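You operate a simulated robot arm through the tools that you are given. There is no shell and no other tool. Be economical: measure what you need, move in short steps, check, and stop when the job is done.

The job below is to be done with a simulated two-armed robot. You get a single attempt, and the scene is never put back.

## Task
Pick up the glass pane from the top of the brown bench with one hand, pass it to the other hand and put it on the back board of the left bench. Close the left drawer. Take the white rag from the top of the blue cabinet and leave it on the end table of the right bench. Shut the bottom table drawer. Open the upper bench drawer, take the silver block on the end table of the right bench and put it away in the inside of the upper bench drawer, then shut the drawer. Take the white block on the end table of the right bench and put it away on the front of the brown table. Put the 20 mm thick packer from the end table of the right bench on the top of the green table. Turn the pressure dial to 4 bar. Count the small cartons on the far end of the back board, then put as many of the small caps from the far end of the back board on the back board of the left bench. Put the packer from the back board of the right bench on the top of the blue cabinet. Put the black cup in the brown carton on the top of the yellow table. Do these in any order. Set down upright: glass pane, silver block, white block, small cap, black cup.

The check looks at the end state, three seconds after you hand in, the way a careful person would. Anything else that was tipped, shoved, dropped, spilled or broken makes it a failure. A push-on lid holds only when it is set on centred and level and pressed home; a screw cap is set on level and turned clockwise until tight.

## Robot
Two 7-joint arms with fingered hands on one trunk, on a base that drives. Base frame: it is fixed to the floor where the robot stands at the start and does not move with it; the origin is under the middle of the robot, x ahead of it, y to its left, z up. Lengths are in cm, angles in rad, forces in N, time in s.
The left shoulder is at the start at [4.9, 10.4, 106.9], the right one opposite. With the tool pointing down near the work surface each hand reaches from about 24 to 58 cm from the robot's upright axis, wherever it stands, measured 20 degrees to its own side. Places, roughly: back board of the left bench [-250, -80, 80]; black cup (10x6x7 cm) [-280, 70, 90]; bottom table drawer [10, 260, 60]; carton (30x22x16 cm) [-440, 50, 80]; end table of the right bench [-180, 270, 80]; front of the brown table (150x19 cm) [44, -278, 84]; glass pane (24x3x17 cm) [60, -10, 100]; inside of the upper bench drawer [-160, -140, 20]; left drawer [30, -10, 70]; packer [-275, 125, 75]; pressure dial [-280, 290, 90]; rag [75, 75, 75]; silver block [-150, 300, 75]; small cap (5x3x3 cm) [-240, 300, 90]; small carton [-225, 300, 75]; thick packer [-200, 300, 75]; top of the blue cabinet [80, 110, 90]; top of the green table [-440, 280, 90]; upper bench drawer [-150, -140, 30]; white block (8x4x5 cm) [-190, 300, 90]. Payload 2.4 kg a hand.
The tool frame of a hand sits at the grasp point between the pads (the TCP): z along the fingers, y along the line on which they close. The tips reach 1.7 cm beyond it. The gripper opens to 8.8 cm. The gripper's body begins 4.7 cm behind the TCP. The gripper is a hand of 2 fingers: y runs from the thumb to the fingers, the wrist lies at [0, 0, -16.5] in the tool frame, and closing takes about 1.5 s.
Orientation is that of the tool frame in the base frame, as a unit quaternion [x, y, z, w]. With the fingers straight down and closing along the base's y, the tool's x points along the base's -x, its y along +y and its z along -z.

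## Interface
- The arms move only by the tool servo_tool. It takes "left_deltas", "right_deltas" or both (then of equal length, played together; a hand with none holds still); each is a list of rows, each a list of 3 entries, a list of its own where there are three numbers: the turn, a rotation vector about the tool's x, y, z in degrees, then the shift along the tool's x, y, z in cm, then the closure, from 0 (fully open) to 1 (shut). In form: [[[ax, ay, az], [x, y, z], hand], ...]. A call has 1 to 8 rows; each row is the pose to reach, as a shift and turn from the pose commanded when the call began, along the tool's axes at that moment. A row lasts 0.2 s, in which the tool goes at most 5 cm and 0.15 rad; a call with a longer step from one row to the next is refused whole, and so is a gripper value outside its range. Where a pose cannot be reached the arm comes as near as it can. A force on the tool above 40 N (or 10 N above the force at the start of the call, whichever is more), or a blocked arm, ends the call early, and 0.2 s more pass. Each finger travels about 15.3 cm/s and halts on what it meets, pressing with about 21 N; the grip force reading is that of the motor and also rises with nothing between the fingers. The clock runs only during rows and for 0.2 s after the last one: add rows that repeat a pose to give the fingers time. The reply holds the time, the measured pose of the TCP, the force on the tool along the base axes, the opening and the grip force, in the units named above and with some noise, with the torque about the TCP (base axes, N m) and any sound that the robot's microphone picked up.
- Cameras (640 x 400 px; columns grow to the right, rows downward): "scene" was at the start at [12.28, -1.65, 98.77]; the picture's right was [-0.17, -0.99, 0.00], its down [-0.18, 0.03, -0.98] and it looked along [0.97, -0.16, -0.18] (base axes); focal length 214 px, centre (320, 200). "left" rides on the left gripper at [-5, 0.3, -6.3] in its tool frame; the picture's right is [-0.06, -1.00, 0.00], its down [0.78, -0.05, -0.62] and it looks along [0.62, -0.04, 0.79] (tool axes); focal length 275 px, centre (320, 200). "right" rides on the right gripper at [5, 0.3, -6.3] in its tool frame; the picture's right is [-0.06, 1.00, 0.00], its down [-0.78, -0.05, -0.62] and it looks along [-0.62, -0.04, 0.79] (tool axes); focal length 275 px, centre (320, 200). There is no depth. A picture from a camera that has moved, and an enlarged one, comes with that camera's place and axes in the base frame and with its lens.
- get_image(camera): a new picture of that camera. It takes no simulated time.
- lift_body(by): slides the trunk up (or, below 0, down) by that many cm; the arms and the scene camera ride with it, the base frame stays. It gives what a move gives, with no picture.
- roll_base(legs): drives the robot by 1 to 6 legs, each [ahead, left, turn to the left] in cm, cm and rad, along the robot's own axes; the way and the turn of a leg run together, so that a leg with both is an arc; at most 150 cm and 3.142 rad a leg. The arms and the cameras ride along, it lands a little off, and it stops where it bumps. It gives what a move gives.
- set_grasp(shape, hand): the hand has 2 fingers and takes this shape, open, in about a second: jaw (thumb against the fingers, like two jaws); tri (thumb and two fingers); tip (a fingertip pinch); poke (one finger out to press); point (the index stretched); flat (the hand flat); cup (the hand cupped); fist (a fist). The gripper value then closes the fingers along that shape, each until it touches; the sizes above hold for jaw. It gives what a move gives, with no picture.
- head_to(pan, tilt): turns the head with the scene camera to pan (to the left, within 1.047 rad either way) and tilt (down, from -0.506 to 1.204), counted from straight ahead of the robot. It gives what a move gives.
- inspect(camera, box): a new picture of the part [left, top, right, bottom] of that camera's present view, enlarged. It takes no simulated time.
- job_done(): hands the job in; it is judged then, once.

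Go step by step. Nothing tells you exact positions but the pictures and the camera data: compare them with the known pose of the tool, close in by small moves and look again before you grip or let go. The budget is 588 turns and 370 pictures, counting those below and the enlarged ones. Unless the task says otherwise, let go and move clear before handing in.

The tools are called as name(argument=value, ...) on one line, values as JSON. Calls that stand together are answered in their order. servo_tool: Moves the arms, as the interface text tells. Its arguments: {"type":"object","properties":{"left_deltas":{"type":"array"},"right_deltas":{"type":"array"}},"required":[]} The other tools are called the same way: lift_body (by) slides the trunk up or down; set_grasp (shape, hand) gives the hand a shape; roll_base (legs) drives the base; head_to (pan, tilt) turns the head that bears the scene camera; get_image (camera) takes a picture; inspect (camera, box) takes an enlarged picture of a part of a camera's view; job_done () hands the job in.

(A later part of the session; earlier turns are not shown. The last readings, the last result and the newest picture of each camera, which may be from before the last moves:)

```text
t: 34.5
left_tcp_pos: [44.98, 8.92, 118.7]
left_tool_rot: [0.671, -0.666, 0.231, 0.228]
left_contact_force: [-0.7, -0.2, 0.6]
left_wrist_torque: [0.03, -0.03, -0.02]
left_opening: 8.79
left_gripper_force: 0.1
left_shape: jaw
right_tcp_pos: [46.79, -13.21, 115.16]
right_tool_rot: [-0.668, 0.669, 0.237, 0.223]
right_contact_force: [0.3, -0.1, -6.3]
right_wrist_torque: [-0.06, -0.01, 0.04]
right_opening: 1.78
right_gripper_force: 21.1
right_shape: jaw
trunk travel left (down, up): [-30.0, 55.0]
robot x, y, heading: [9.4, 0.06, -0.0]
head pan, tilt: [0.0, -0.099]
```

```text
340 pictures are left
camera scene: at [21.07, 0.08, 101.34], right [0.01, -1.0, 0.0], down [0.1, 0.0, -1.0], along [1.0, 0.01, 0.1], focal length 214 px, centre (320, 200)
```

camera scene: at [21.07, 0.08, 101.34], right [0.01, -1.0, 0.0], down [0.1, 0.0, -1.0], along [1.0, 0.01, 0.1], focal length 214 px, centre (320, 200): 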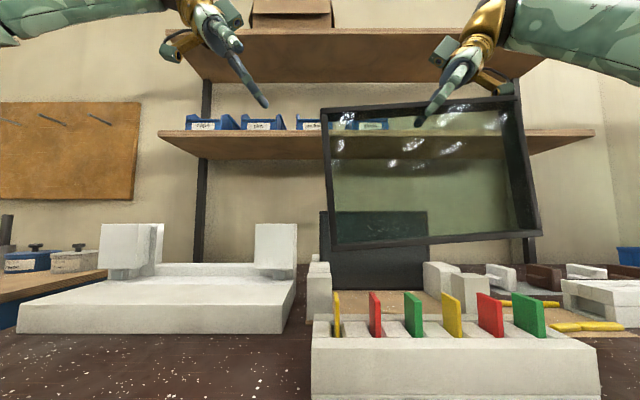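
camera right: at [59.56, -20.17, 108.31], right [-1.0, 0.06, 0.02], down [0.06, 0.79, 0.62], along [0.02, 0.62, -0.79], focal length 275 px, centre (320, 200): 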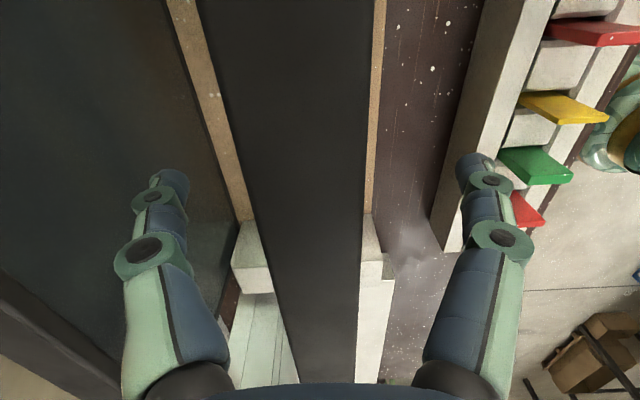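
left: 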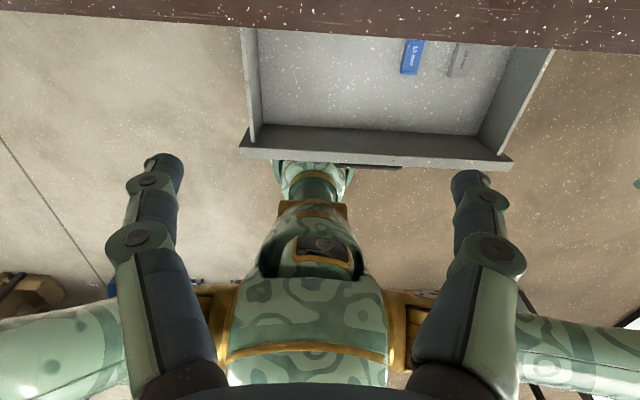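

The pane hangs free at x 46.8. The left hand now comes from the upper left to just above the bar beside the right hand.

servo_tool(left_deltas=[[[0, 0, 0], [3.2, -0.5, 2.2], 0], [[0, 0, 0], [6.4, -1, 4.4], 0], [[0, 0, 0], [9.5, -1.4, 6.6], 0], [[0, 0, 0], [12.5, -1.8, 8.65], 0]])

get_image(camera="scene")

get_image(camera="left")

```text
t: 35.5
left_tcp_pos: [47.0, -6.4, 119.56]
left_tool_rot: [0.671, -0.666, 0.231, 0.229]
left_contact_force: [0.1, 0.2, -0.2]
left_wrist_torque: [0.01, 0.02, 0.0]
left_opening: 8.8
left_gripper_force: 0.1
left_shape: jaw
right_tcp_pos: [46.97, -13.35, 115.31]
right_tool_rot: [-0.668, 0.669, 0.237, 0.223]
right_contact_force: [-0.3, -0.2, -6.4]
right_wrist_torque: [-0.07, 0.0, 0.0]
right_opening: 1.77
right_gripper_force: 21.2
right_shape: jaw
trunk travel left (down, up): [-30.0, 55.0]
robot x, y, heading: [9.25, -0.03, 0.002]
head pan, tilt: [0.0, -0.099]
```

```text
339 pictures are left
camera scene: at [21.11, 0.06, 101.33], right [0.01, -1.0, 0.0], down [0.1, 0.0, -1.0], along [1.0, 0.01, 0.1], focal length 214 px, centre (320, 200)
```

scene: 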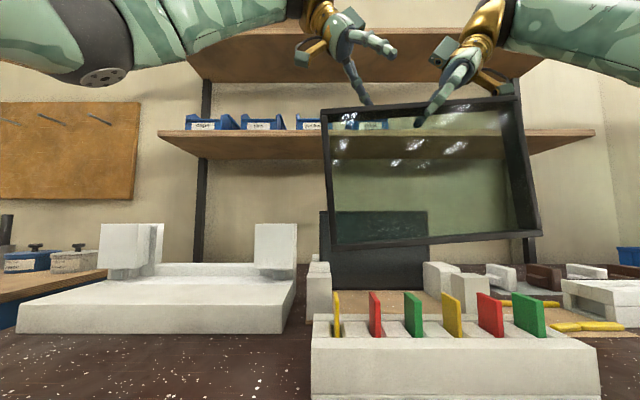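

```text
338 pictures are left
camera left: at [46.66, 1.44, 121.56], right [1.0, 0.06, -0.04], down [0.05, -0.24, 0.97], along [0.04, -0.97, -0.24], focal length 275 px, centre (320, 200)
```

left: 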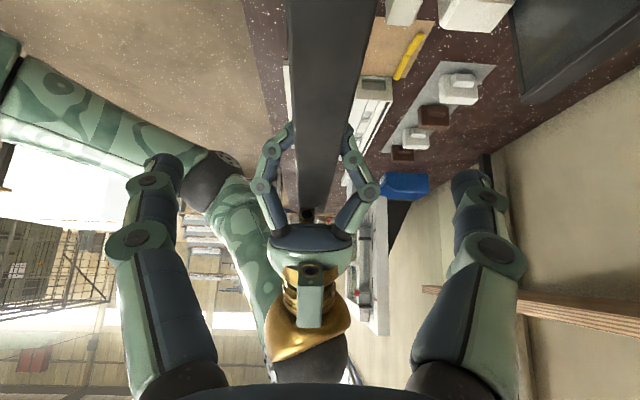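

The left fingers straddle the bar line with room beside the right hand. I'll advance 5.8 cm along the fingers and grip.

servo_tool(left_deltas=[[[0, 0, 0], [0, 0, 3], 0], [[0, 0, 0], [0, 0, 5.8], 0], [[0, 0, 0], [0, 0, 5.8], 0.5], [[0, 0, 0], [0, 0, 5.8], 1], [[0, 0, 0], [0, 0, 5.8], 1], [[0, 0, 0], [0, 0, 5.8], 1]])

get_image(camera="scene")

```text
t: 36.9
left_tcp_pos: [46.82, -9.98, 115.18]
left_tool_rot: [0.67, -0.667, 0.23, 0.23]
left_contact_force: [-0.5, -1.4, -0.4]
left_wrist_torque: [-0.01, 0.0, 0.02]
left_opening: 1.81
left_gripper_force: 20.7
left_shape: jaw
right_tcp_pos: [46.95, -13.28, 115.26]
right_tool_rot: [-0.669, 0.669, 0.236, 0.222]
right_contact_force: [-0.5, 2.0, -6.4]
right_wrist_torque: [0.0, 0.0, 0.0]
right_opening: 1.79
right_gripper_force: 20.9
right_shape: jaw
trunk travel left (down, up): [-30.0, 55.0]
robot x, y, heading: [9.54, 0.24, 0.007]
head pan, tilt: [0.0, -0.099]
```

```text
337 pictures are left
camera scene: at [21.11, 0.07, 101.33], right [0.01, -1.0, 0.0], down [0.1, 0.0, -1.0], along [1.0, 0.01, 0.1], focal length 214 px, centre (320, 200)
```

scene: 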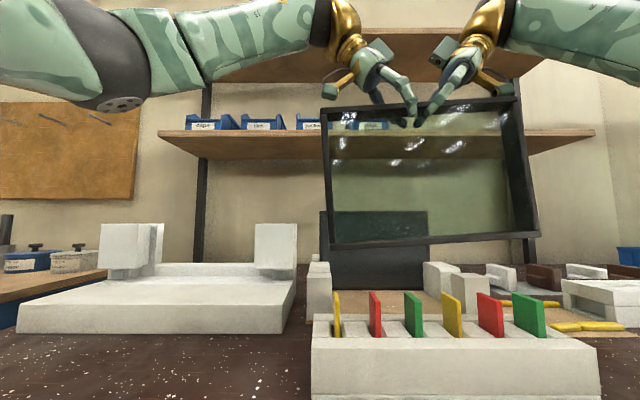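

Both hands grip the bar. I'll open the right hand and draw it back along its fingers.

servo_tool(right_deltas=[[[0, 0, 0], [0, 0, 0], 0.5], [[0, 0, 0], [0, 0, 0], 0], [[0, 0, 0], [0, 0, 0], 0], [[0, 0, 0], [0, 0, -3], 0], [[0, 0, 0], [0, 0, -7], 0], [[0, 0, 0], [0, 0, -11], 0], [[0, 0, 0], [0, 0, -15], 0]])

get_image(camera="scene")

```text
t: 38.5
left_tcp_pos: [46.77, -9.87, 115.24]
left_tool_rot: [0.671, -0.666, 0.232, 0.229]
left_contact_force: [-0.8, 0.1, 0.4]
left_wrist_torque: [0.07, 0.04, 0.04]
left_opening: 1.8
left_gripper_force: 21.0
left_shape: jaw
right_tcp_pos: [47.17, -21.98, 127.33]
right_tool_rot: [0.67, -0.667, -0.236, -0.225]
right_contact_force: [0.9, -0.1, 0.5]
right_wrist_torque: [0.04, -0.01, 0.03]
right_opening: 8.81
right_gripper_force: 0.1
right_shape: jaw
trunk travel left (down, up): [-30.0, 55.0]
robot x, y, heading: [9.26, 0.17, 0.006]
head pan, tilt: [0.0, -0.099]
```

```text
336 pictures are left
camera scene: at [21.09, 0.12, 101.34], right [0.01, -1.0, 0.0], down [0.1, 0.0, -1.0], along [1.0, 0.01, 0.1], focal length 214 px, centre (320, 200)
```

scene: 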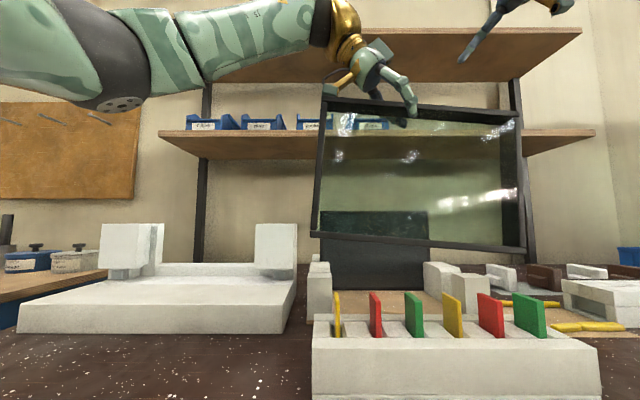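

The pane is in the left hand, with a tilt of about 3°. I'll back away, turn around and look at the room behind.

roll_base(legs=[[-70, 0, 0], [0, 0, 3.14]])

head_to(pan=0.3, tilt=0.25)

get_image(camera="scene")

head_to(pan=-0.7, tilt=0.2)

get_image(camera="scene")

```text
t: 49.8
left_tcp_pos: [-99.78, 9.29, 115.12]
left_tool_rot: [0.662, 0.675, 0.228, -0.232]
left_contact_force: [0.0, 0.8, -0.3]
left_wrist_torque: [-0.1, -0.01, 0.01]
left_opening: 1.74
left_gripper_force: 21.1
left_shape: jaw
right_tcp_pos: [-100.2, 21.52, 127.05]
right_tool_rot: [0.666, 0.672, -0.222, 0.237]
right_contact_force: [0.6, -0.5, -0.1]
right_wrist_torque: [-0.01, -0.02, 0.03]
right_opening: 8.77
right_gripper_force: 0.1
right_shape: jaw
trunk travel left (down, up): [-30.0, 55.0]
robot x, y, heading: [-61.62, 0.09, -3.127]
head pan, tilt: [0.0, -0.099]
```

```text
t: 50.6
left_tcp_pos: [-99.77, 9.06, 115.16]
left_tool_rot: [0.663, 0.675, 0.227, -0.232]
left_contact_force: [-0.5, 0.1, 0.2]
left_wrist_torque: [-0.11, 0.02, 0.01]
left_opening: 1.73
left_gripper_force: 20.7
left_shape: jaw
right_tcp_pos: [-100.29, 21.51, 127.07]
right_tool_rot: [0.666, 0.672, -0.222, 0.238]
right_contact_force: [-0.1, 0.2, -0.4]
right_wrist_torque: [0.0, -0.02, 0.01]
right_opening: 8.81
right_gripper_force: 0.0
right_shape: jaw
trunk travel left (down, up): [-30.0, 55.0]
robot x, y, heading: [-61.89, -0.57, -3.126]
head pan, tilt: [0.3, 0.25]
```

```text
335 pictures are left
camera scene: at [-74.49, -3.54, 98.16], right [-0.31, 0.95, 0.0], down [0.23, 0.08, -0.97], along [-0.92, -0.3, -0.25], focal length 214 px, centre (320, 200)
```

scene: 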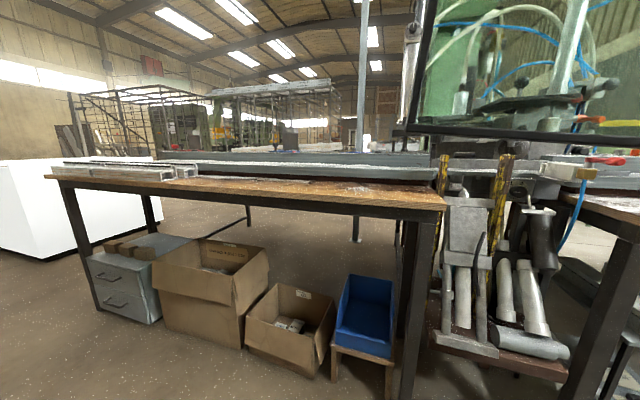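

```text
t: 51.9
left_tcp_pos: [-99.81, 9.19, 115.21]
left_tool_rot: [0.663, 0.674, 0.228, -0.232]
left_contact_force: [0.2, 0.9, 0.6]
left_wrist_torque: [-0.09, -0.01, -0.01]
left_opening: 1.72
left_gripper_force: 20.9
left_shape: jaw
right_tcp_pos: [-100.2, 21.35, 126.95]
right_tool_rot: [0.665, 0.672, -0.221, 0.238]
right_contact_force: [-0.2, -0.7, -0.2]
right_wrist_torque: [-0.02, 0.03, 0.0]
right_opening: 8.79
right_gripper_force: 0.1
right_shape: jaw
trunk travel left (down, up): [-30.0, 55.0]
robot x, y, heading: [-62.14, -0.3, -3.127]
head pan, tilt: [-0.7, 0.201]
```

```text
334 pictures are left
camera scene: at [-74.02, 3.42, 98.43], right [0.43, 0.9, 0.0], down [0.2, -0.09, -0.98], along [-0.88, 0.42, -0.22], focal length 214 px, centre (320, 200)
```

scene: 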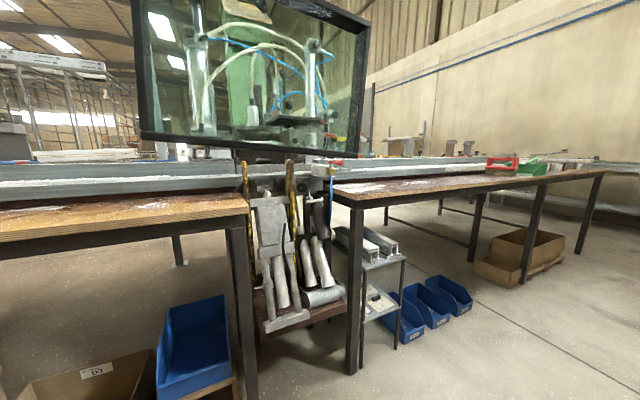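

I see the left bench with a near edge around x -148, top z about 81, and a grey board behind it. I'll raise the trunk for a better overview.

lift_body(by=45)

get_image(camera="scene")

head_to(pan=0.35, tilt=0.4)

get_image(camera="scene")

```text
refused: 45 is not a number from -40 to 40
```

```text
333 pictures are left
camera scene: at [-74.02, 3.42, 98.43], right [0.43, 0.9, 0.0], down [0.2, -0.09, -0.98], along [-0.88, 0.42, -0.22], focal length 214 px, centre (320, 200)
```

scene: 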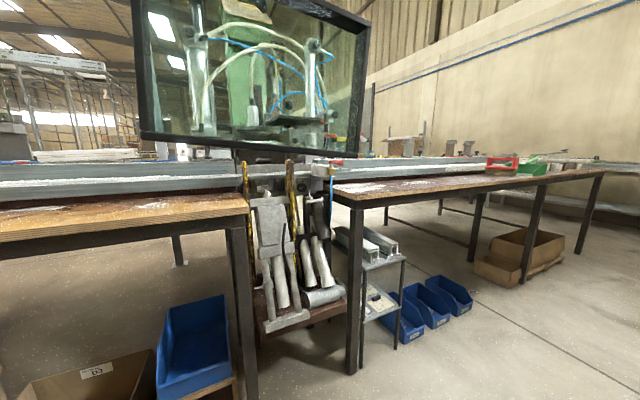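

```text
t: 53.2
left_tcp_pos: [-99.88, 9.14, 115.22]
left_tool_rot: [0.663, 0.674, 0.228, -0.232]
left_contact_force: [-0.7, 1.1, 0.0]
left_wrist_torque: [-0.06, 0.05, 0.02]
left_opening: 1.74
left_gripper_force: 21.3
left_shape: jaw
right_tcp_pos: [-100.2, 21.37, 127.09]
right_tool_rot: [0.666, 0.672, -0.221, 0.238]
right_contact_force: [-0.4, 0.2, -0.3]
right_wrist_torque: [0.0, -0.01, 0.0]
right_opening: 8.78
right_gripper_force: 0.0
right_shape: jaw
trunk travel left (down, up): [-30.0, 55.0]
robot x, y, heading: [-61.68, -0.48, -3.127]
head pan, tilt: [0.351, 0.4]
```

```text
332 pictures are left
camera scene: at [-74.26, -3.95, 96.75], right [-0.36, 0.93, 0.0], down [0.36, 0.14, -0.92], along [-0.86, -0.33, -0.39], focal length 214 px, centre (320, 200)
```

scene: 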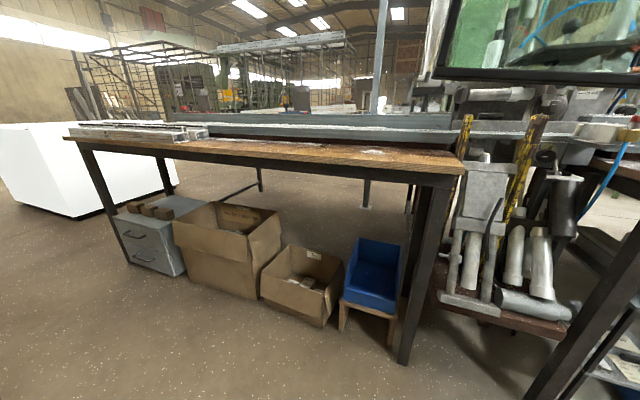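

Lift steps are limited to 40, so I'll use 38 and look again.

lift_body(by=38)

get_image(camera="scene")

head_to(pan=-0.6, tilt=0.3)

get_image(camera="scene")

```text
t: 56.8
left_tcp_pos: [-99.72, 9.21, 153.14]
left_tool_rot: [0.663, 0.675, 0.227, -0.231]
left_contact_force: [-0.1, -0.2, -7.1]
left_wrist_torque: [-0.1, -0.03, 0.02]
left_opening: 1.77
left_gripper_force: 20.5
left_shape: jaw
right_tcp_pos: [-99.43, 21.44, 165.53]
right_tool_rot: [0.664, 0.673, -0.228, 0.231]
right_contact_force: [-0.9, 0.1, -0.6]
right_wrist_torque: [0.01, 0.0, 0.0]
right_opening: 8.8
right_gripper_force: 0.1
right_shape: jaw
trunk travel left (down, up): [-68.0, 17.0]
robot x, y, heading: [-61.91, -0.42, -3.126]
head pan, tilt: [0.351, 0.4]
```

```text
331 pictures are left
camera scene: at [-73.61, -3.94, 134.92], right [-0.36, 0.93, 0.0], down [0.36, 0.14, -0.92], along [-0.86, -0.33, -0.39], focal length 214 px, centre (320, 200)
```

scene: 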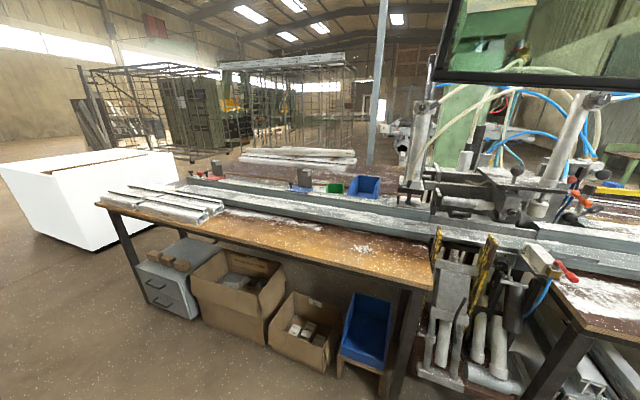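

```text
t: 58.1
left_tcp_pos: [-99.87, 9.12, 153.2]
left_tool_rot: [0.663, 0.675, 0.228, -0.231]
left_contact_force: [-0.5, 0.2, -6.7]
left_wrist_torque: [-0.06, -0.01, -0.03]
left_opening: 1.74
left_gripper_force: 21.6
left_shape: jaw
right_tcp_pos: [-99.46, 21.44, 165.69]
right_tool_rot: [0.664, 0.673, -0.227, 0.233]
right_contact_force: [0.4, 0.1, -0.5]
right_wrist_torque: [0.02, -0.01, -0.02]
right_opening: 8.76
right_gripper_force: 0.2
right_shape: jaw
trunk travel left (down, up): [-68.0, 17.0]
robot x, y, heading: [-62.07, -0.64, -3.125]
head pan, tilt: [-0.6, 0.3]
```

```text
330 pictures are left
camera scene: at [-72.75, 4.52, 135.85], right [0.55, 0.83, 0.0], down [0.25, -0.16, -0.96], along [-0.8, 0.53, -0.3], focal length 214 px, centre (320, 200)
```

scene: 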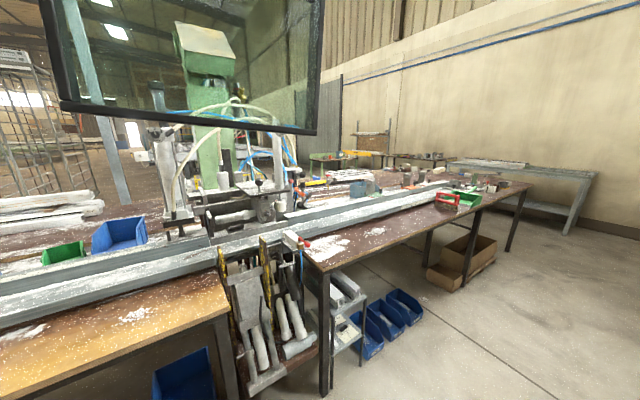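

The back board lies behind the rail, at about x -250, and is reached from the far aisle. There is a gap between the bench's left end (y about -178) and the white box (y about -254), so I'll move over there and look.

roll_base(legs=[[0, 110, 0], [0, 105, 0]])

head_to(pan=0.3, tilt=0.4)

get_image(camera="scene")

```text
t: 68.7
left_tcp_pos: [-96.57, -206.47, 153.22]
left_tool_rot: [0.666, 0.672, 0.228, -0.23]
left_contact_force: [1.0, -0.4, -6.9]
left_wrist_torque: [-0.09, 0.01, -0.01]
left_opening: 1.75
left_gripper_force: 21.4
left_shape: jaw
right_tcp_pos: [-96.23, -194.03, 165.68]
right_tool_rot: [0.667, 0.671, -0.229, 0.23]
right_contact_force: [0.5, 0.1, 0.9]
right_wrist_torque: [0.02, 0.02, 0.01]
right_opening: 8.79
right_gripper_force: 0.1
right_shape: jaw
trunk travel left (down, up): [-68.0, 17.0]
robot x, y, heading: [-59.01, -216.34, -3.135]
head pan, tilt: [-0.6, 0.3]
```

```text
t: 69.9
left_tcp_pos: [-96.63, -206.39, 153.15]
left_tool_rot: [0.666, 0.672, 0.228, -0.23]
left_contact_force: [0.8, 0.1, -5.9]
left_wrist_torque: [-0.07, 0.0, 0.05]
left_opening: 1.74
left_gripper_force: 21.2
left_shape: jaw
right_tcp_pos: [-96.17, -194.06, 165.53]
right_tool_rot: [0.667, 0.671, -0.228, 0.231]
right_contact_force: [-0.2, -0.5, -0.1]
right_wrist_torque: [-0.01, 0.0, -0.01]
right_opening: 8.81
right_gripper_force: 0.0
right_shape: jaw
trunk travel left (down, up): [-68.0, 17.0]
robot x, y, heading: [-58.8, -216.29, -3.137]
head pan, tilt: [0.3, 0.4]
```

```text
329 pictures are left
camera scene: at [-70.69, -219.19, 134.92], right [-0.3, 0.95, 0.0], down [0.37, 0.12, -0.92], along [-0.88, -0.28, -0.39], focal length 214 px, centre (320, 200)
```

scene: 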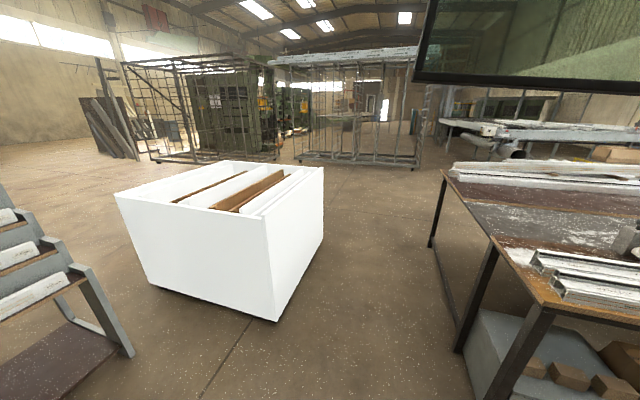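

The gap is clear, with the box side at y -277 and the bench end at y -168, and the back edge of the bench at about x -290. I'll drive through to the far aisle.

roll_base(legs=[[0, 8, 0], [140, 0, 0], [140, 0, 0]])

head_to(pan=-0.8, tilt=0.35)

get_image(camera="scene")

```text
t: 84.1
left_tcp_pos: [-375.07, -212.19, 153.16]
left_tool_rot: [0.674, 0.664, 0.231, -0.228]
left_contact_force: [0.3, -0.4, -5.6]
left_wrist_torque: [-0.13, -0.02, 0.07]
left_opening: 1.74
left_gripper_force: 20.8
left_shape: jaw
right_tcp_pos: [-374.25, -199.88, 165.69]
right_tool_rot: [0.675, 0.663, -0.23, 0.228]
right_contact_force: [-0.5, -0.1, -0.1]
right_wrist_torque: [0.01, -0.01, 0.04]
right_opening: 8.79
right_gripper_force: 0.1
right_shape: jaw
trunk travel left (down, up): [-68.0, 17.0]
robot x, y, heading: [-337.53, -223.0, 3.125]
head pan, tilt: [0.3, 0.4]
```

```text
t: 85.4
left_tcp_pos: [-374.88, -212.18, 153.1]
left_tool_rot: [0.674, 0.664, 0.231, -0.228]
left_contact_force: [0.0, -0.2, -6.7]
left_wrist_torque: [-0.07, -0.04, 0.01]
left_opening: 1.76
left_gripper_force: 20.9
left_shape: jaw
right_tcp_pos: [-374.36, -199.85, 165.57]
right_tool_rot: [0.675, 0.663, -0.231, 0.228]
right_contact_force: [-0.1, -0.8, -0.4]
right_wrist_torque: [0.02, -0.05, -0.02]
right_opening: 8.79
right_gripper_force: 0.0
right_shape: jaw
trunk travel left (down, up): [-68.0, 17.0]
robot x, y, heading: [-337.61, -222.67, 3.125]
head pan, tilt: [-0.799, 0.351]
```

```text
328 pictures are left
camera scene: at [-346.85, -216.3, 135.37], right [0.73, 0.69, 0.0], down [0.24, -0.25, -0.94], along [-0.64, 0.68, -0.34], focal length 214 px, centre (320, 200)
```

scene: 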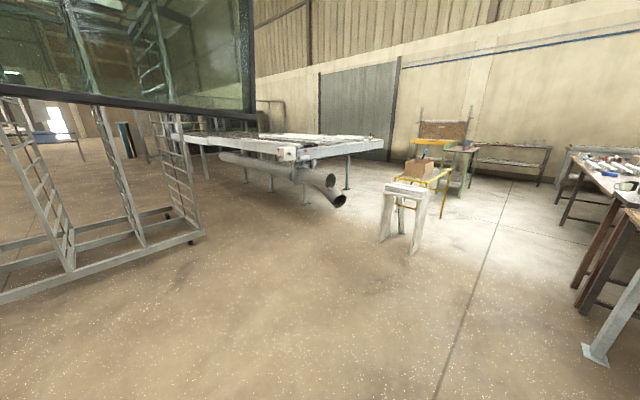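

The aisle is wide and clear, and I can see the yellow table with the carton ahead. I'll drive along the bench to y -80 and turn to face it.

roll_base(legs=[[0, -140, 0], [0, 0, -3.125]])

head_to(pan=0.25, tilt=0.7)

get_image(camera="scene")

head_to(pan=-0.7, tilt=0.6)

get_image(camera="scene")

```text
t: 99.6
left_tcp_pos: [-299.56, -93.41, 153.1]
left_tool_rot: [0.685, -0.653, 0.235, 0.223]
left_contact_force: [0.8, -0.1, -6.8]
left_wrist_torque: [0.09, -0.02, 0.0]
left_opening: 1.69
left_gripper_force: 21.2
left_shape: jaw
right_tcp_pos: [-299.7, -105.83, 165.49]
right_tool_rot: [0.683, -0.654, -0.235, -0.224]
right_contact_force: [1.1, -0.2, 0.6]
right_wrist_torque: [0.01, 0.0, -0.03]
right_opening: 8.77
right_gripper_force: 0.0
right_shape: jaw
trunk travel left (down, up): [-68.0, 17.0]
robot x, y, heading: [-337.6, -84.92, 0.044]
head pan, tilt: [-0.799, 0.351]
```

```text
t: 100.9
left_tcp_pos: [-299.55, -93.47, 153.27]
left_tool_rot: [0.684, -0.653, 0.235, 0.224]
left_contact_force: [0.5, -0.6, -6.7]
left_wrist_torque: [0.07, -0.01, 0.01]
left_opening: 1.75
left_gripper_force: 20.9
left_shape: jaw
right_tcp_pos: [-299.55, -105.83, 165.53]
right_tool_rot: [0.684, -0.653, -0.236, -0.224]
right_contact_force: [-0.3, -1.8, 0.2]
right_wrist_torque: [0.0, 0.0, 0.03]
right_opening: 8.81
right_gripper_force: 0.0
right_shape: jaw
trunk travel left (down, up): [-68.0, 17.0]
robot x, y, heading: [-337.67, -84.99, 0.051]
head pan, tilt: [0.25, 0.7]
```

```text
327 pictures are left
camera scene: at [-327.01, -82.54, 132.24], right [0.29, -0.96, 0.0], down [-0.62, -0.19, -0.76], along [0.73, 0.22, -0.64], focal length 214 px, centre (320, 200)
```

scene: 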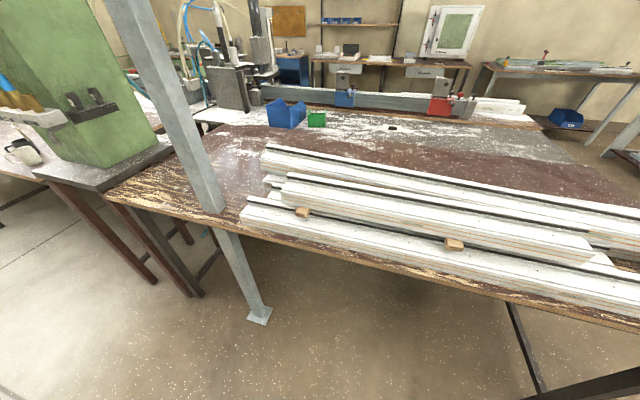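

```text
t: 102.1
left_tcp_pos: [-299.58, -93.42, 153.14]
left_tool_rot: [0.684, -0.653, 0.236, 0.224]
left_contact_force: [0.0, -0.3, -6.2]
left_wrist_torque: [0.08, -0.02, -0.01]
left_opening: 1.69
left_gripper_force: 21.1
left_shape: jaw
right_tcp_pos: [-299.62, -105.96, 165.56]
right_tool_rot: [0.683, -0.654, -0.235, -0.224]
right_contact_force: [0.7, 0.2, -0.3]
right_wrist_torque: [0.01, -0.01, -0.03]
right_opening: 8.8
right_gripper_force: 0.1
right_shape: jaw
trunk travel left (down, up): [-68.0, 17.0]
robot x, y, heading: [-337.62, -84.89, 0.047]
head pan, tilt: [-0.7, 0.6]
```

```text
326 pictures are left
camera scene: at [-328.11, -90.37, 133.1], right [-0.61, -0.79, 0.0], down [-0.45, 0.34, -0.82], along [0.66, -0.5, -0.57], focal length 214 px, centre (320, 200)
```

scene: 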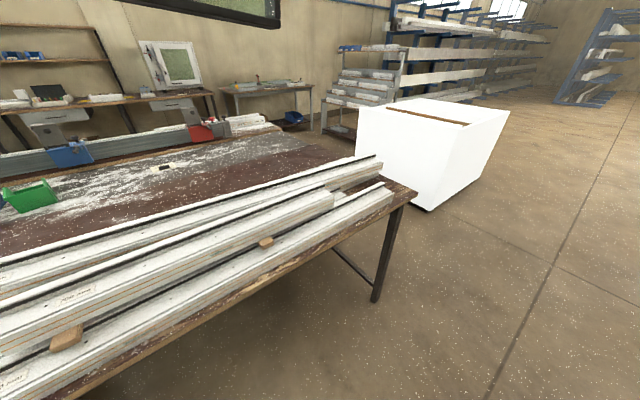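

The near edge is covered by white profiles, but there is a free patch of board around x -265, y -8, left of the grey column. I'll drive beside it and look again.

roll_base(legs=[[0, 0, -0.047], [0, 79, 0]])

head_to(pan=0.0, tilt=0.75)

get_image(camera="scene")

```text
t: 106.9
left_tcp_pos: [-299.63, -14.5, 153.16]
left_tool_rot: [-0.666, 0.671, -0.229, -0.231]
left_contact_force: [-0.7, -0.4, -6.3]
left_wrist_torque: [0.06, 0.01, -0.02]
left_opening: 1.72
left_gripper_force: 20.8
left_shape: jaw
right_tcp_pos: [-300.42, -26.86, 165.52]
right_tool_rot: [-0.665, 0.672, 0.229, 0.23]
right_contact_force: [-0.2, 0.6, 0.1]
right_wrist_torque: [-0.02, -0.04, -0.01]
right_opening: 8.78
right_gripper_force: 0.0
right_shape: jaw
trunk travel left (down, up): [-68.0, 17.0]
robot x, y, heading: [-337.13, -4.32, -0.009]
head pan, tilt: [-0.7, 0.6]
```

```text
t: 108.0
left_tcp_pos: [-299.67, -14.57, 153.2]
left_tool_rot: [-0.667, 0.671, -0.229, -0.23]
left_contact_force: [-0.2, 0.3, -6.6]
left_wrist_torque: [0.09, 0.01, 0.02]
left_opening: 1.7
left_gripper_force: 21.5
left_shape: jaw
right_tcp_pos: [-300.48, -27.0, 165.52]
right_tool_rot: [-0.665, 0.673, 0.229, 0.231]
right_contact_force: [0.3, -1.1, -0.5]
right_wrist_torque: [0.02, -0.07, -0.02]
right_opening: 8.77
right_gripper_force: 0.0
right_shape: jaw
trunk travel left (down, up): [-68.0, 17.0]
robot x, y, heading: [-337.35, -3.42, -0.01]
head pan, tilt: [0.0, 0.75]
```

```text
325 pictures are left
camera scene: at [-326.43, -4.26, 131.81], right [-0.01, -1.0, 0.0], down [-0.68, 0.01, -0.73], along [0.73, -0.01, -0.68], focal length 214 px, centre (320, 200)
```

scene: 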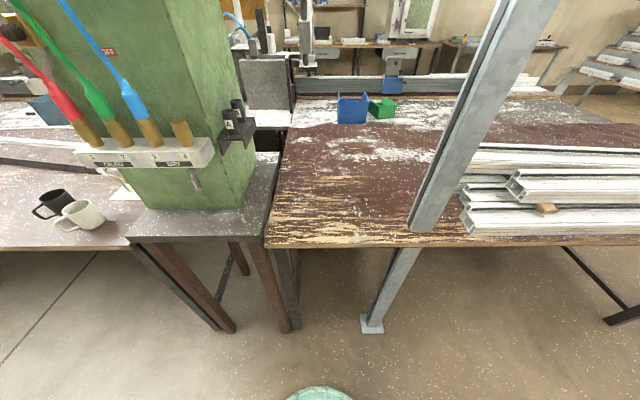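

The free board spans about y -27 to 11, between the column and the green machine, and the black cup is on the next bench to the left. I'll tuck the right hand back to clear the column, then shift left and forward.

servo_tool(right_deltas=[[[0, 0, 0], [2.6, 3.4, 0], 0], [[0, 0, 0], [5.2, 6.8, 0], 0], [[0, 0, 0], [7.8, 10.2, 0], 0], [[0, 0, 0], [10.4, 13.4, 0], 0], [[0, 0, 0], [13, 16.6, 0], 0], [[0, 0, 0], [15.6, 20, 0.5], 0]])

roll_base(legs=[[0, 8, 0.01], [13, 0, 0]])

get_image(camera="scene")

```text
t: 109.3
left_tcp_pos: [-299.79, -14.6, 153.21]
left_tool_rot: [-0.666, 0.672, -0.228, -0.23]
left_contact_force: [-0.7, -1.0, -6.2]
left_wrist_torque: [0.12, 0.03, 0.02]
left_opening: 1.69
left_gripper_force: 20.7
left_shape: jaw
right_tcp_pos: [-317.86, -33.7, 154.86]
right_tool_rot: [-0.664, 0.673, 0.228, 0.231]
right_contact_force: [-0.8, 0.5, -0.1]
right_wrist_torque: [-0.04, 0.01, 0.0]
right_opening: 8.76
right_gripper_force: 0.0
right_shape: jaw
right hand out of reach, approached as far as the arm can: row 4, 5, 6
trunk travel left (down, up): [-68.0, 17.0]
robot x, y, heading: [-337.3, -3.79, -0.013]
head pan, tilt: [0.0, 0.75]
```

```text
t: 111.3
left_tcp_pos: [-286.15, -6.36, 153.13]
left_tool_rot: [-0.668, 0.67, -0.228, -0.231]
left_contact_force: [0.3, 0.5, -5.7]
left_wrist_torque: [0.1, -0.01, -0.01]
left_opening: 1.69
left_gripper_force: 20.9
left_shape: jaw
right_tcp_pos: [-304.01, -25.5, 154.85]
right_tool_rot: [-0.667, 0.67, 0.23, 0.23]
right_contact_force: [0.8, 0.0, 0.6]
right_wrist_torque: [0.0, 0.03, 0.01]
right_opening: 8.78
right_gripper_force: 0.1
right_shape: jaw
trunk travel left (down, up): [-68.0, 17.0]
robot x, y, heading: [-324.02, 3.77, -0.005]
head pan, tilt: [0.0, 0.75]
```

```text
324 pictures are left
camera scene: at [-313.02, 3.94, 131.8], right [0.0, -1.0, 0.0], down [-0.68, 0.0, -0.73], along [0.73, 0.0, -0.68], focal length 214 px, centre (320, 200)
```

scene: 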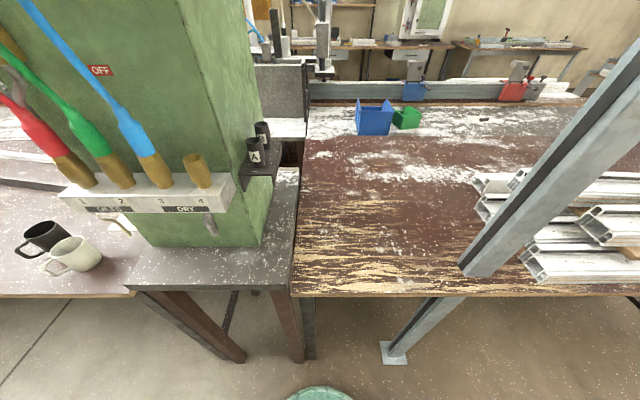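

The patch is ahead. Before lowering I'll check the left elbow's clearance to the green machine.

head_to(pan=0.7, tilt=0.1)

get_image(camera="scene")

```text
t: 112.4
left_tcp_pos: [-286.23, -6.16, 153.04]
left_tool_rot: [-0.668, 0.669, -0.229, -0.23]
left_contact_force: [0.3, -0.5, -6.5]
left_wrist_torque: [0.09, 0.02, -0.03]
left_opening: 1.69
left_gripper_force: 20.9
left_shape: jaw
right_tcp_pos: [-304.21, -25.56, 154.82]
right_tool_rot: [-0.667, 0.67, 0.23, 0.23]
right_contact_force: [0.0, -0.4, 0.3]
right_wrist_torque: [0.05, 0.04, -0.03]
right_opening: 8.81
right_gripper_force: 0.1
right_shape: jaw
trunk travel left (down, up): [-68.0, 17.0]
robot x, y, heading: [-324.11, 4.23, -0.007]
head pan, tilt: [0.7, 0.099]
```

```text
323 pictures are left
camera scene: at [-313.68, 9.14, 136.79], right [0.56, -0.83, 0.0], down [-0.17, -0.11, -0.98], along [0.81, 0.55, -0.2], focal length 214 px, centre (320, 200)
```

scene: 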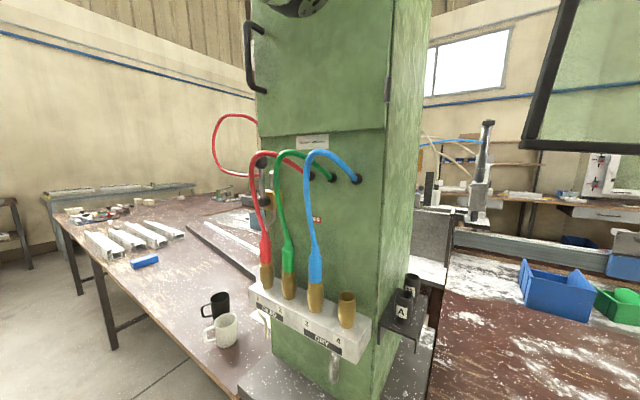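

The machine's front parts are at x -283 or beyond, and the elbow is around x -296. I'll back up 4 cm, extend the hand 10 cm, then lower the trunk in stages.

roll_base(legs=[[-4, 0, 0]])

servo_tool(left_deltas=[[[0, 0, 0], [0, -2.5, 0], 1], [[0, 0, 0], [0, -5, 0], 1], [[0, 0, 0], [0, -7.5, 0], 1], [[0, 0, 0], [0, -10, 0], 1]])

lift_body(by=-30)

get_image(camera="scene")

head_to(pan=0, tilt=0.4)

get_image(camera="scene")

```text
t: 113.3
left_tcp_pos: [-290.51, -6.26, 153.12]
left_tool_rot: [-0.668, 0.669, -0.231, -0.229]
left_contact_force: [-1.4, 0.1, -6.1]
left_wrist_torque: [0.07, 0.07, -0.01]
left_opening: 1.71
left_gripper_force: 21.1
left_shape: jaw
right_tcp_pos: [-308.41, -25.46, 154.92]
right_tool_rot: [-0.668, 0.669, 0.23, 0.23]
right_contact_force: [0.5, 0.3, 0.0]
right_wrist_torque: [0.0, 0.01, 0.0]
right_opening: 8.79
right_gripper_force: 0.0
right_shape: jaw
trunk travel left (down, up): [-68.0, 17.0]
robot x, y, heading: [-327.64, 4.15, -0.003]
head pan, tilt: [0.7, 0.099]
```

```text
t: 114.3
left_tcp_pos: [-280.96, -6.18, 152.83]
left_tool_rot: [-0.667, 0.671, -0.228, -0.23]
left_contact_force: [0.1, -0.1, -5.6]
left_wrist_torque: [0.1, 0.09, -0.03]
left_opening: 1.71
left_gripper_force: 21.0
left_shape: jaw
left hand out of reach, approached as far as the arm can: row 4
right_tcp_pos: [-308.31, -25.59, 154.91]
right_tool_rot: [-0.667, 0.67, 0.23, 0.231]
right_contact_force: [0.0, -0.7, -0.1]
right_wrist_torque: [0.04, -0.02, 0.01]
right_opening: 8.79
right_gripper_force: 0.0
right_shape: jaw
trunk travel left (down, up): [-68.0, 17.0]
robot x, y, heading: [-327.94, 3.87, -0.0]
head pan, tilt: [0.7, 0.099]
```

```text
t: 117.3
left_tcp_pos: [-280.93, -6.05, 122.87]
left_tool_rot: [0.669, -0.669, 0.23, 0.23]
left_contact_force: [0.5, 0.2, -6.2]
left_wrist_torque: [0.12, 0.01, 0.0]
left_opening: 1.68
left_gripper_force: 21.0
left_shape: jaw
right_tcp_pos: [-305.87, -25.49, 123.59]
right_tool_rot: [-0.659, 0.677, 0.251, 0.21]
right_contact_force: [0.9, -0.5, 0.2]
right_wrist_torque: [-0.01, -0.02, 0.01]
right_opening: 8.79
right_gripper_force: 0.0
right_shape: jaw
trunk travel left (down, up): [-38.0, 47.0]
robot x, y, heading: [-328.26, 4.33, -0.004]
head pan, tilt: [0.7, 0.099]
```

```text
322 pictures are left
camera scene: at [-316.77, 8.38, 106.69], right [0.48, -0.88, 0.0], down [-0.17, -0.09, -0.98], along [0.86, 0.47, -0.2], focal length 214 px, centre (320, 200)
```

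scene: 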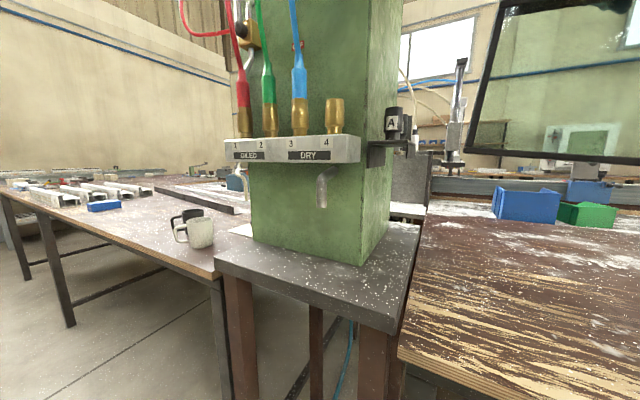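

```text
t: 118.3
left_tcp_pos: [-280.91, -6.02, 122.71]
left_tool_rot: [-0.669, 0.669, -0.229, -0.23]
left_contact_force: [-0.1, -1.2, -7.1]
left_wrist_torque: [0.1, 0.02, -0.04]
left_opening: 1.72
left_gripper_force: 21.0
left_shape: jaw
right_tcp_pos: [-306.07, -25.43, 123.78]
right_tool_rot: [-0.66, 0.677, 0.251, 0.21]
right_contact_force: [0.0, 0.1, 0.3]
right_wrist_torque: [-0.04, 0.0, -0.01]
right_opening: 8.79
right_gripper_force: 0.0
right_shape: jaw
trunk travel left (down, up): [-38.0, 47.0]
robot x, y, heading: [-327.86, 4.1, -0.002]
head pan, tilt: [0.0, 0.4]
```

```text
321 pictures are left
camera scene: at [-315.7, 3.94, 104.79], right [0.0, -1.0, 0.0], down [-0.39, 0.0, -0.92], along [0.92, 0.0, -0.39], focal length 214 px, centre (320, 200)
```

scene: 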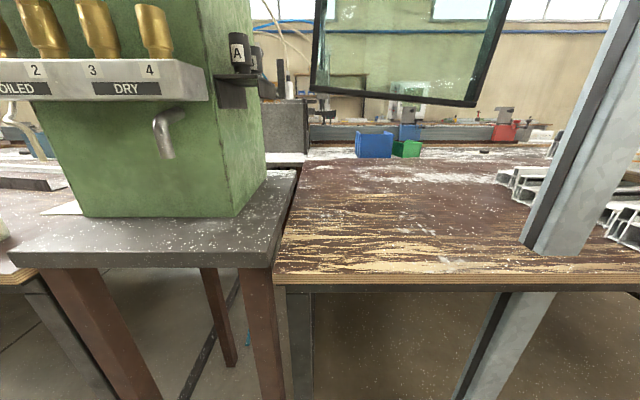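

The pane has rolled about 6.6°, with its right end low. I'll level it by turning the hand, then lower the trunk 12 cm and look.

servo_tool(left_deltas=[[[0, 3.3, 0], [0, 0, 0], 1], [[0, 6.4, 0], [0, 0, 0], 1], [[0, 6.4, 0], [0, 0, 0], 1]])

lift_body(by=-12)

get_image(camera="scene")

head_to(pan=0.7, tilt=-0.2)

get_image(camera="scene")

```text
t: 119.1
left_tcp_pos: [-281.04, -6.03, 122.85]
left_tool_rot: [-0.655, 0.655, -0.267, -0.267]
left_contact_force: [-0.4, -0.4, -7.9]
left_wrist_torque: [0.11, 0.03, 0.01]
left_opening: 1.72
left_gripper_force: 20.4
left_shape: jaw
right_tcp_pos: [-305.99, -25.55, 123.53]
right_tool_rot: [-0.66, 0.677, 0.25, 0.21]
right_contact_force: [0.0, -0.9, 0.8]
right_wrist_torque: [-0.03, -0.01, -0.02]
right_opening: 8.78
right_gripper_force: 0.1
right_shape: jaw
trunk travel left (down, up): [-38.0, 47.0]
robot x, y, heading: [-327.79, 4.21, -0.0]
head pan, tilt: [0.0, 0.4]
```

```text
t: 120.6
left_tcp_pos: [-280.98, -6.16, 110.95]
left_tool_rot: [-0.654, 0.656, -0.267, -0.267]
left_contact_force: [0.8, -0.2, -6.1]
left_wrist_torque: [0.14, 0.04, -0.03]
left_opening: 1.69
left_gripper_force: 21.3
left_shape: jaw
right_tcp_pos: [-304.04, -25.31, 110.35]
right_tool_rot: [-0.651, 0.683, 0.27, 0.19]
right_contact_force: [1.2, 0.9, 0.2]
right_wrist_torque: [-0.01, 0.0, 0.01]
right_opening: 8.77
right_gripper_force: 0.1
right_shape: jaw
trunk travel left (down, up): [-26.0, 59.0]
robot x, y, heading: [-328.06, 3.96, -0.002]
head pan, tilt: [0.0, 0.4]
```

```text
320 pictures are left
camera scene: at [-315.31, 3.94, 92.76], right [0.0, -1.0, 0.0], down [-0.39, 0.0, -0.92], along [0.92, 0.0, -0.39], focal length 214 px, centre (320, 200)
```

scene: 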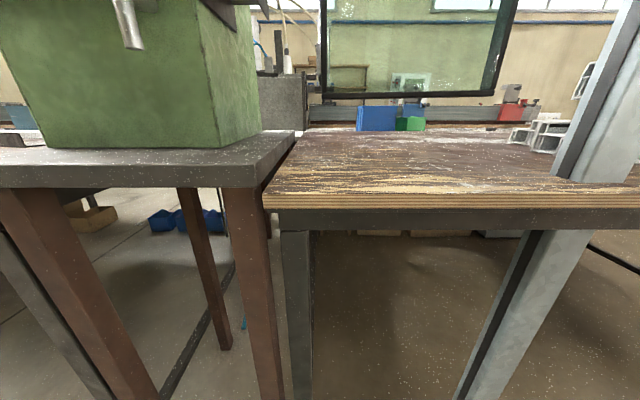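

```text
t: 121.7
left_tcp_pos: [-281.01, -6.13, 110.8]
left_tool_rot: [-0.654, 0.656, -0.266, -0.267]
left_contact_force: [-0.8, 0.4, -6.0]
left_wrist_torque: [0.11, 0.0, -0.02]
left_opening: 1.71
left_gripper_force: 20.8
left_shape: jaw
right_tcp_pos: [-304.11, -25.32, 110.4]
right_tool_rot: [-0.651, 0.683, 0.27, 0.189]
right_contact_force: [-0.7, -0.1, -0.7]
right_wrist_torque: [0.01, 0.04, -0.01]
right_opening: 8.78
right_gripper_force: 0.0
right_shape: jaw
trunk travel left (down, up): [-26.0, 59.0]
robot x, y, heading: [-327.54, 3.81, -0.003]
head pan, tilt: [0.7, -0.201]
```

```text
319 pictures are left
camera scene: at [-316.3, 8.31, 94.35], right [0.47, -0.88, 0.0], down [-0.2, -0.11, -0.97], along [0.86, 0.45, -0.23], focal length 214 px, centre (320, 200)
```

scene: 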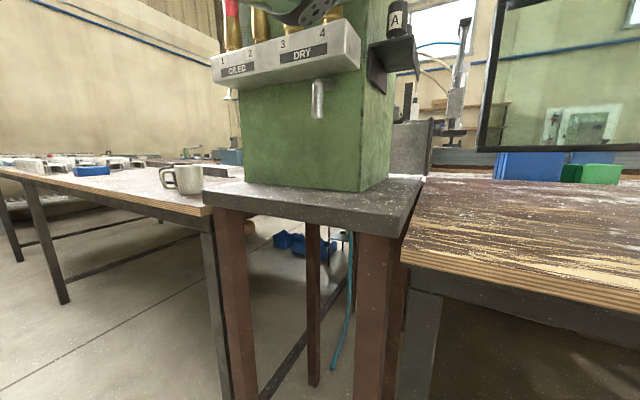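

The pane is level now, and the elbow is close in front of the valve box. I'll back off 3 cm for margin and lower the trunk 9 cm more.

roll_base(legs=[[-3, 0, 0]])

lift_body(by=-9)

head_to(pan=0.1, tilt=0.2)

get_image(camera="scene")

```text
t: 122.5
left_tcp_pos: [-284.05, -6.03, 110.86]
left_tool_rot: [-0.654, 0.656, -0.266, -0.267]
left_contact_force: [-0.6, -0.2, -5.9]
left_wrist_torque: [0.09, 0.03, 0.01]
left_opening: 1.73
left_gripper_force: 21.1
left_shape: jaw
right_tcp_pos: [-307.08, -25.33, 110.44]
right_tool_rot: [-0.651, 0.683, 0.27, 0.19]
right_contact_force: [-0.3, 0.0, 0.2]
right_wrist_torque: [0.02, 0.0, 0.02]
right_opening: 8.8
right_gripper_force: 0.1
right_shape: jaw
trunk travel left (down, up): [-26.0, 59.0]
robot x, y, heading: [-331.13, 4.01, -0.002]
head pan, tilt: [0.7, -0.201]
```

```text
t: 123.8
left_tcp_pos: [-284.03, -5.99, 101.88]
left_tool_rot: [-0.654, 0.656, -0.267, -0.267]
left_contact_force: [-0.5, -0.9, -6.6]
left_wrist_torque: [0.11, 0.01, 0.0]
left_opening: 1.7
left_gripper_force: 20.8
left_shape: jaw
right_tcp_pos: [-305.25, -25.18, 100.13]
right_tool_rot: [-0.642, 0.689, 0.291, 0.17]
right_contact_force: [0.7, 0.5, -0.7]
right_wrist_torque: [-0.03, -0.01, 0.02]
right_opening: 8.79
right_gripper_force: 0.2
right_shape: jaw
trunk travel left (down, up): [-17.0, 68.0]
robot x, y, heading: [-331.25, 4.05, -0.001]
head pan, tilt: [0.7, -0.201]
```

```text
t: 124.8
left_tcp_pos: [-283.88, -6.09, 101.81]
left_tool_rot: [-0.654, 0.656, -0.266, -0.267]
left_contact_force: [-0.1, 0.7, -6.3]
left_wrist_torque: [0.13, 0.04, -0.02]
left_opening: 1.72
left_gripper_force: 20.9
left_shape: jaw
right_tcp_pos: [-305.19, -25.29, 100.06]
right_tool_rot: [-0.642, 0.689, 0.292, 0.17]
right_contact_force: [-0.1, 0.4, -0.2]
right_wrist_torque: [0.01, -0.01, 0.0]
right_opening: 8.79
right_gripper_force: 0.0
right_shape: jaw
trunk travel left (down, up): [-17.0, 68.0]
robot x, y, heading: [-331.14, 4.06, -0.001]
head pan, tilt: [0.099, 0.201]
```

```text
318 pictures are left
camera scene: at [-317.94, 4.88, 85.66], right [0.1, -1.0, 0.0], down [-0.2, -0.02, -0.98], along [0.98, 0.1, -0.2], focal length 214 px, centre (320, 200)
```

scene: 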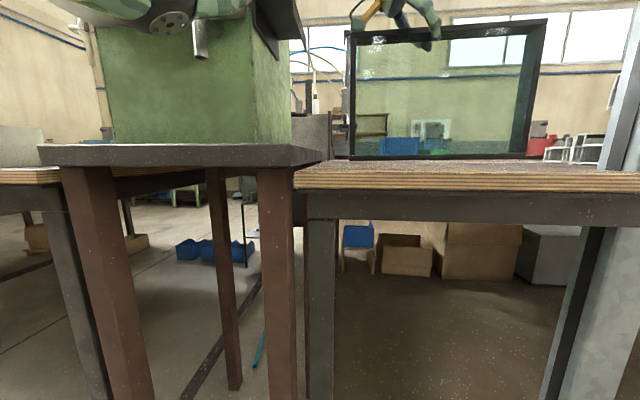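

The pane's bottom is about 1 cm above the board. I'll lower it in small steps, watching the force.

servo_tool(left_deltas=[[[0, 0, 0], [-0.3, 0, 0.3], 1], [[0, 0, 0], [-0.5, 0, 0.5], 1], [[0, 0, 0], [-0.7, 0, 0.7], 1]])

inspect(camera="scene", box=[320, 0, 640, 200])

```text
t: 125.6
left_tcp_pos: [-284.03, -6.08, 100.75]
left_tool_rot: [-0.654, 0.655, -0.266, -0.268]
left_contact_force: [1.1, -0.1, -6.9]
left_wrist_torque: [0.14, 0.03, 0.0]
left_opening: 1.69
left_gripper_force: 20.6
left_shape: jaw
right_tcp_pos: [-305.18, -25.33, 100.07]
right_tool_rot: [-0.642, 0.688, 0.291, 0.17]
right_contact_force: [0.4, 0.8, 0.4]
right_wrist_torque: [0.0, 0.0, -0.04]
right_opening: 8.79
right_gripper_force: 0.0
right_shape: jaw
trunk travel left (down, up): [-17.0, 68.0]
robot x, y, heading: [-330.64, 3.88, 0.003]
head pan, tilt: [0.099, 0.201]
```

```text
2.00 times, centred on (480, 100) of scene
camera zoom: at [-317.92, 4.87, 85.66], right [0.1, -1.0, 0.0], down [-0.2, -0.02, -0.98], along [0.98, 0.1, -0.2], focal length 429 px, centre (0, 400)
```

zoom: 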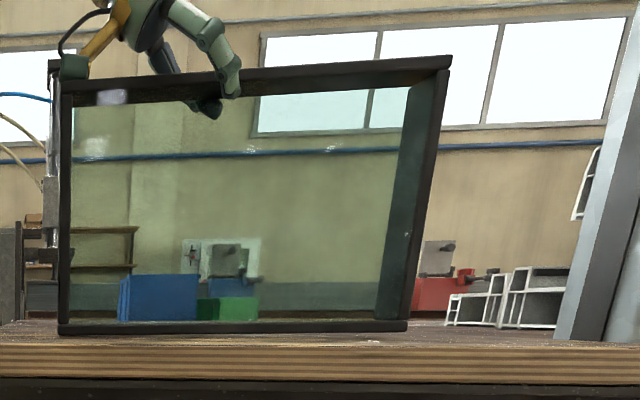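

Still no contact. I'll continue down in small steps.

servo_tool(left_deltas=[[[0, 0, 0], [-0.2, 0, 0.2], 1], [[0, 0, 0], [-0.35, 0, 0.35], 1], [[0, 0, 0], [-0.5, 0, 0.5], 1]])

inspect(camera="scene", box=[320, 0, 640, 200])

```text
t: 126.5
left_tcp_pos: [-284.2, -5.92, 100.71]
left_tool_rot: [-0.652, 0.656, -0.271, -0.266]
left_contact_force: [1.3, 0.2, 20.3]
left_wrist_torque: [2.69, 0.09, -0.07]
left_opening: 1.66
left_gripper_force: 21.0
left_shape: jaw
right_tcp_pos: [-305.36, -25.29, 100.15]
right_tool_rot: [-0.642, 0.689, 0.29, 0.17]
right_contact_force: [-0.5, -0.6, 0.6]
right_wrist_torque: [0.03, 0.02, 0.02]
right_opening: 8.8
right_gripper_force: 0.0
right_shape: jaw
trunk travel left (down, up): [-17.0, 68.0]
robot x, y, heading: [-330.77, 4.08, -0.005]
head pan, tilt: [0.099, 0.201]
stopped in row 3 (left hand): the force on the tool passed its limit at 42 N (the readings are from after the stop); the commanded pose is now the measured one
```

```text
2.00 times, centred on (480, 100) of scene
camera zoom: at [-318.04, 4.87, 85.68], right [0.1, -1.0, 0.0], down [-0.2, -0.02, -0.98], along [0.98, 0.1, -0.2], focal length 429 px, centre (0, 400)
```

zoom: 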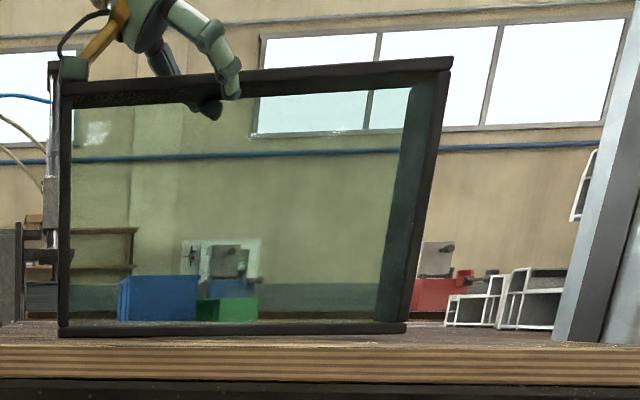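

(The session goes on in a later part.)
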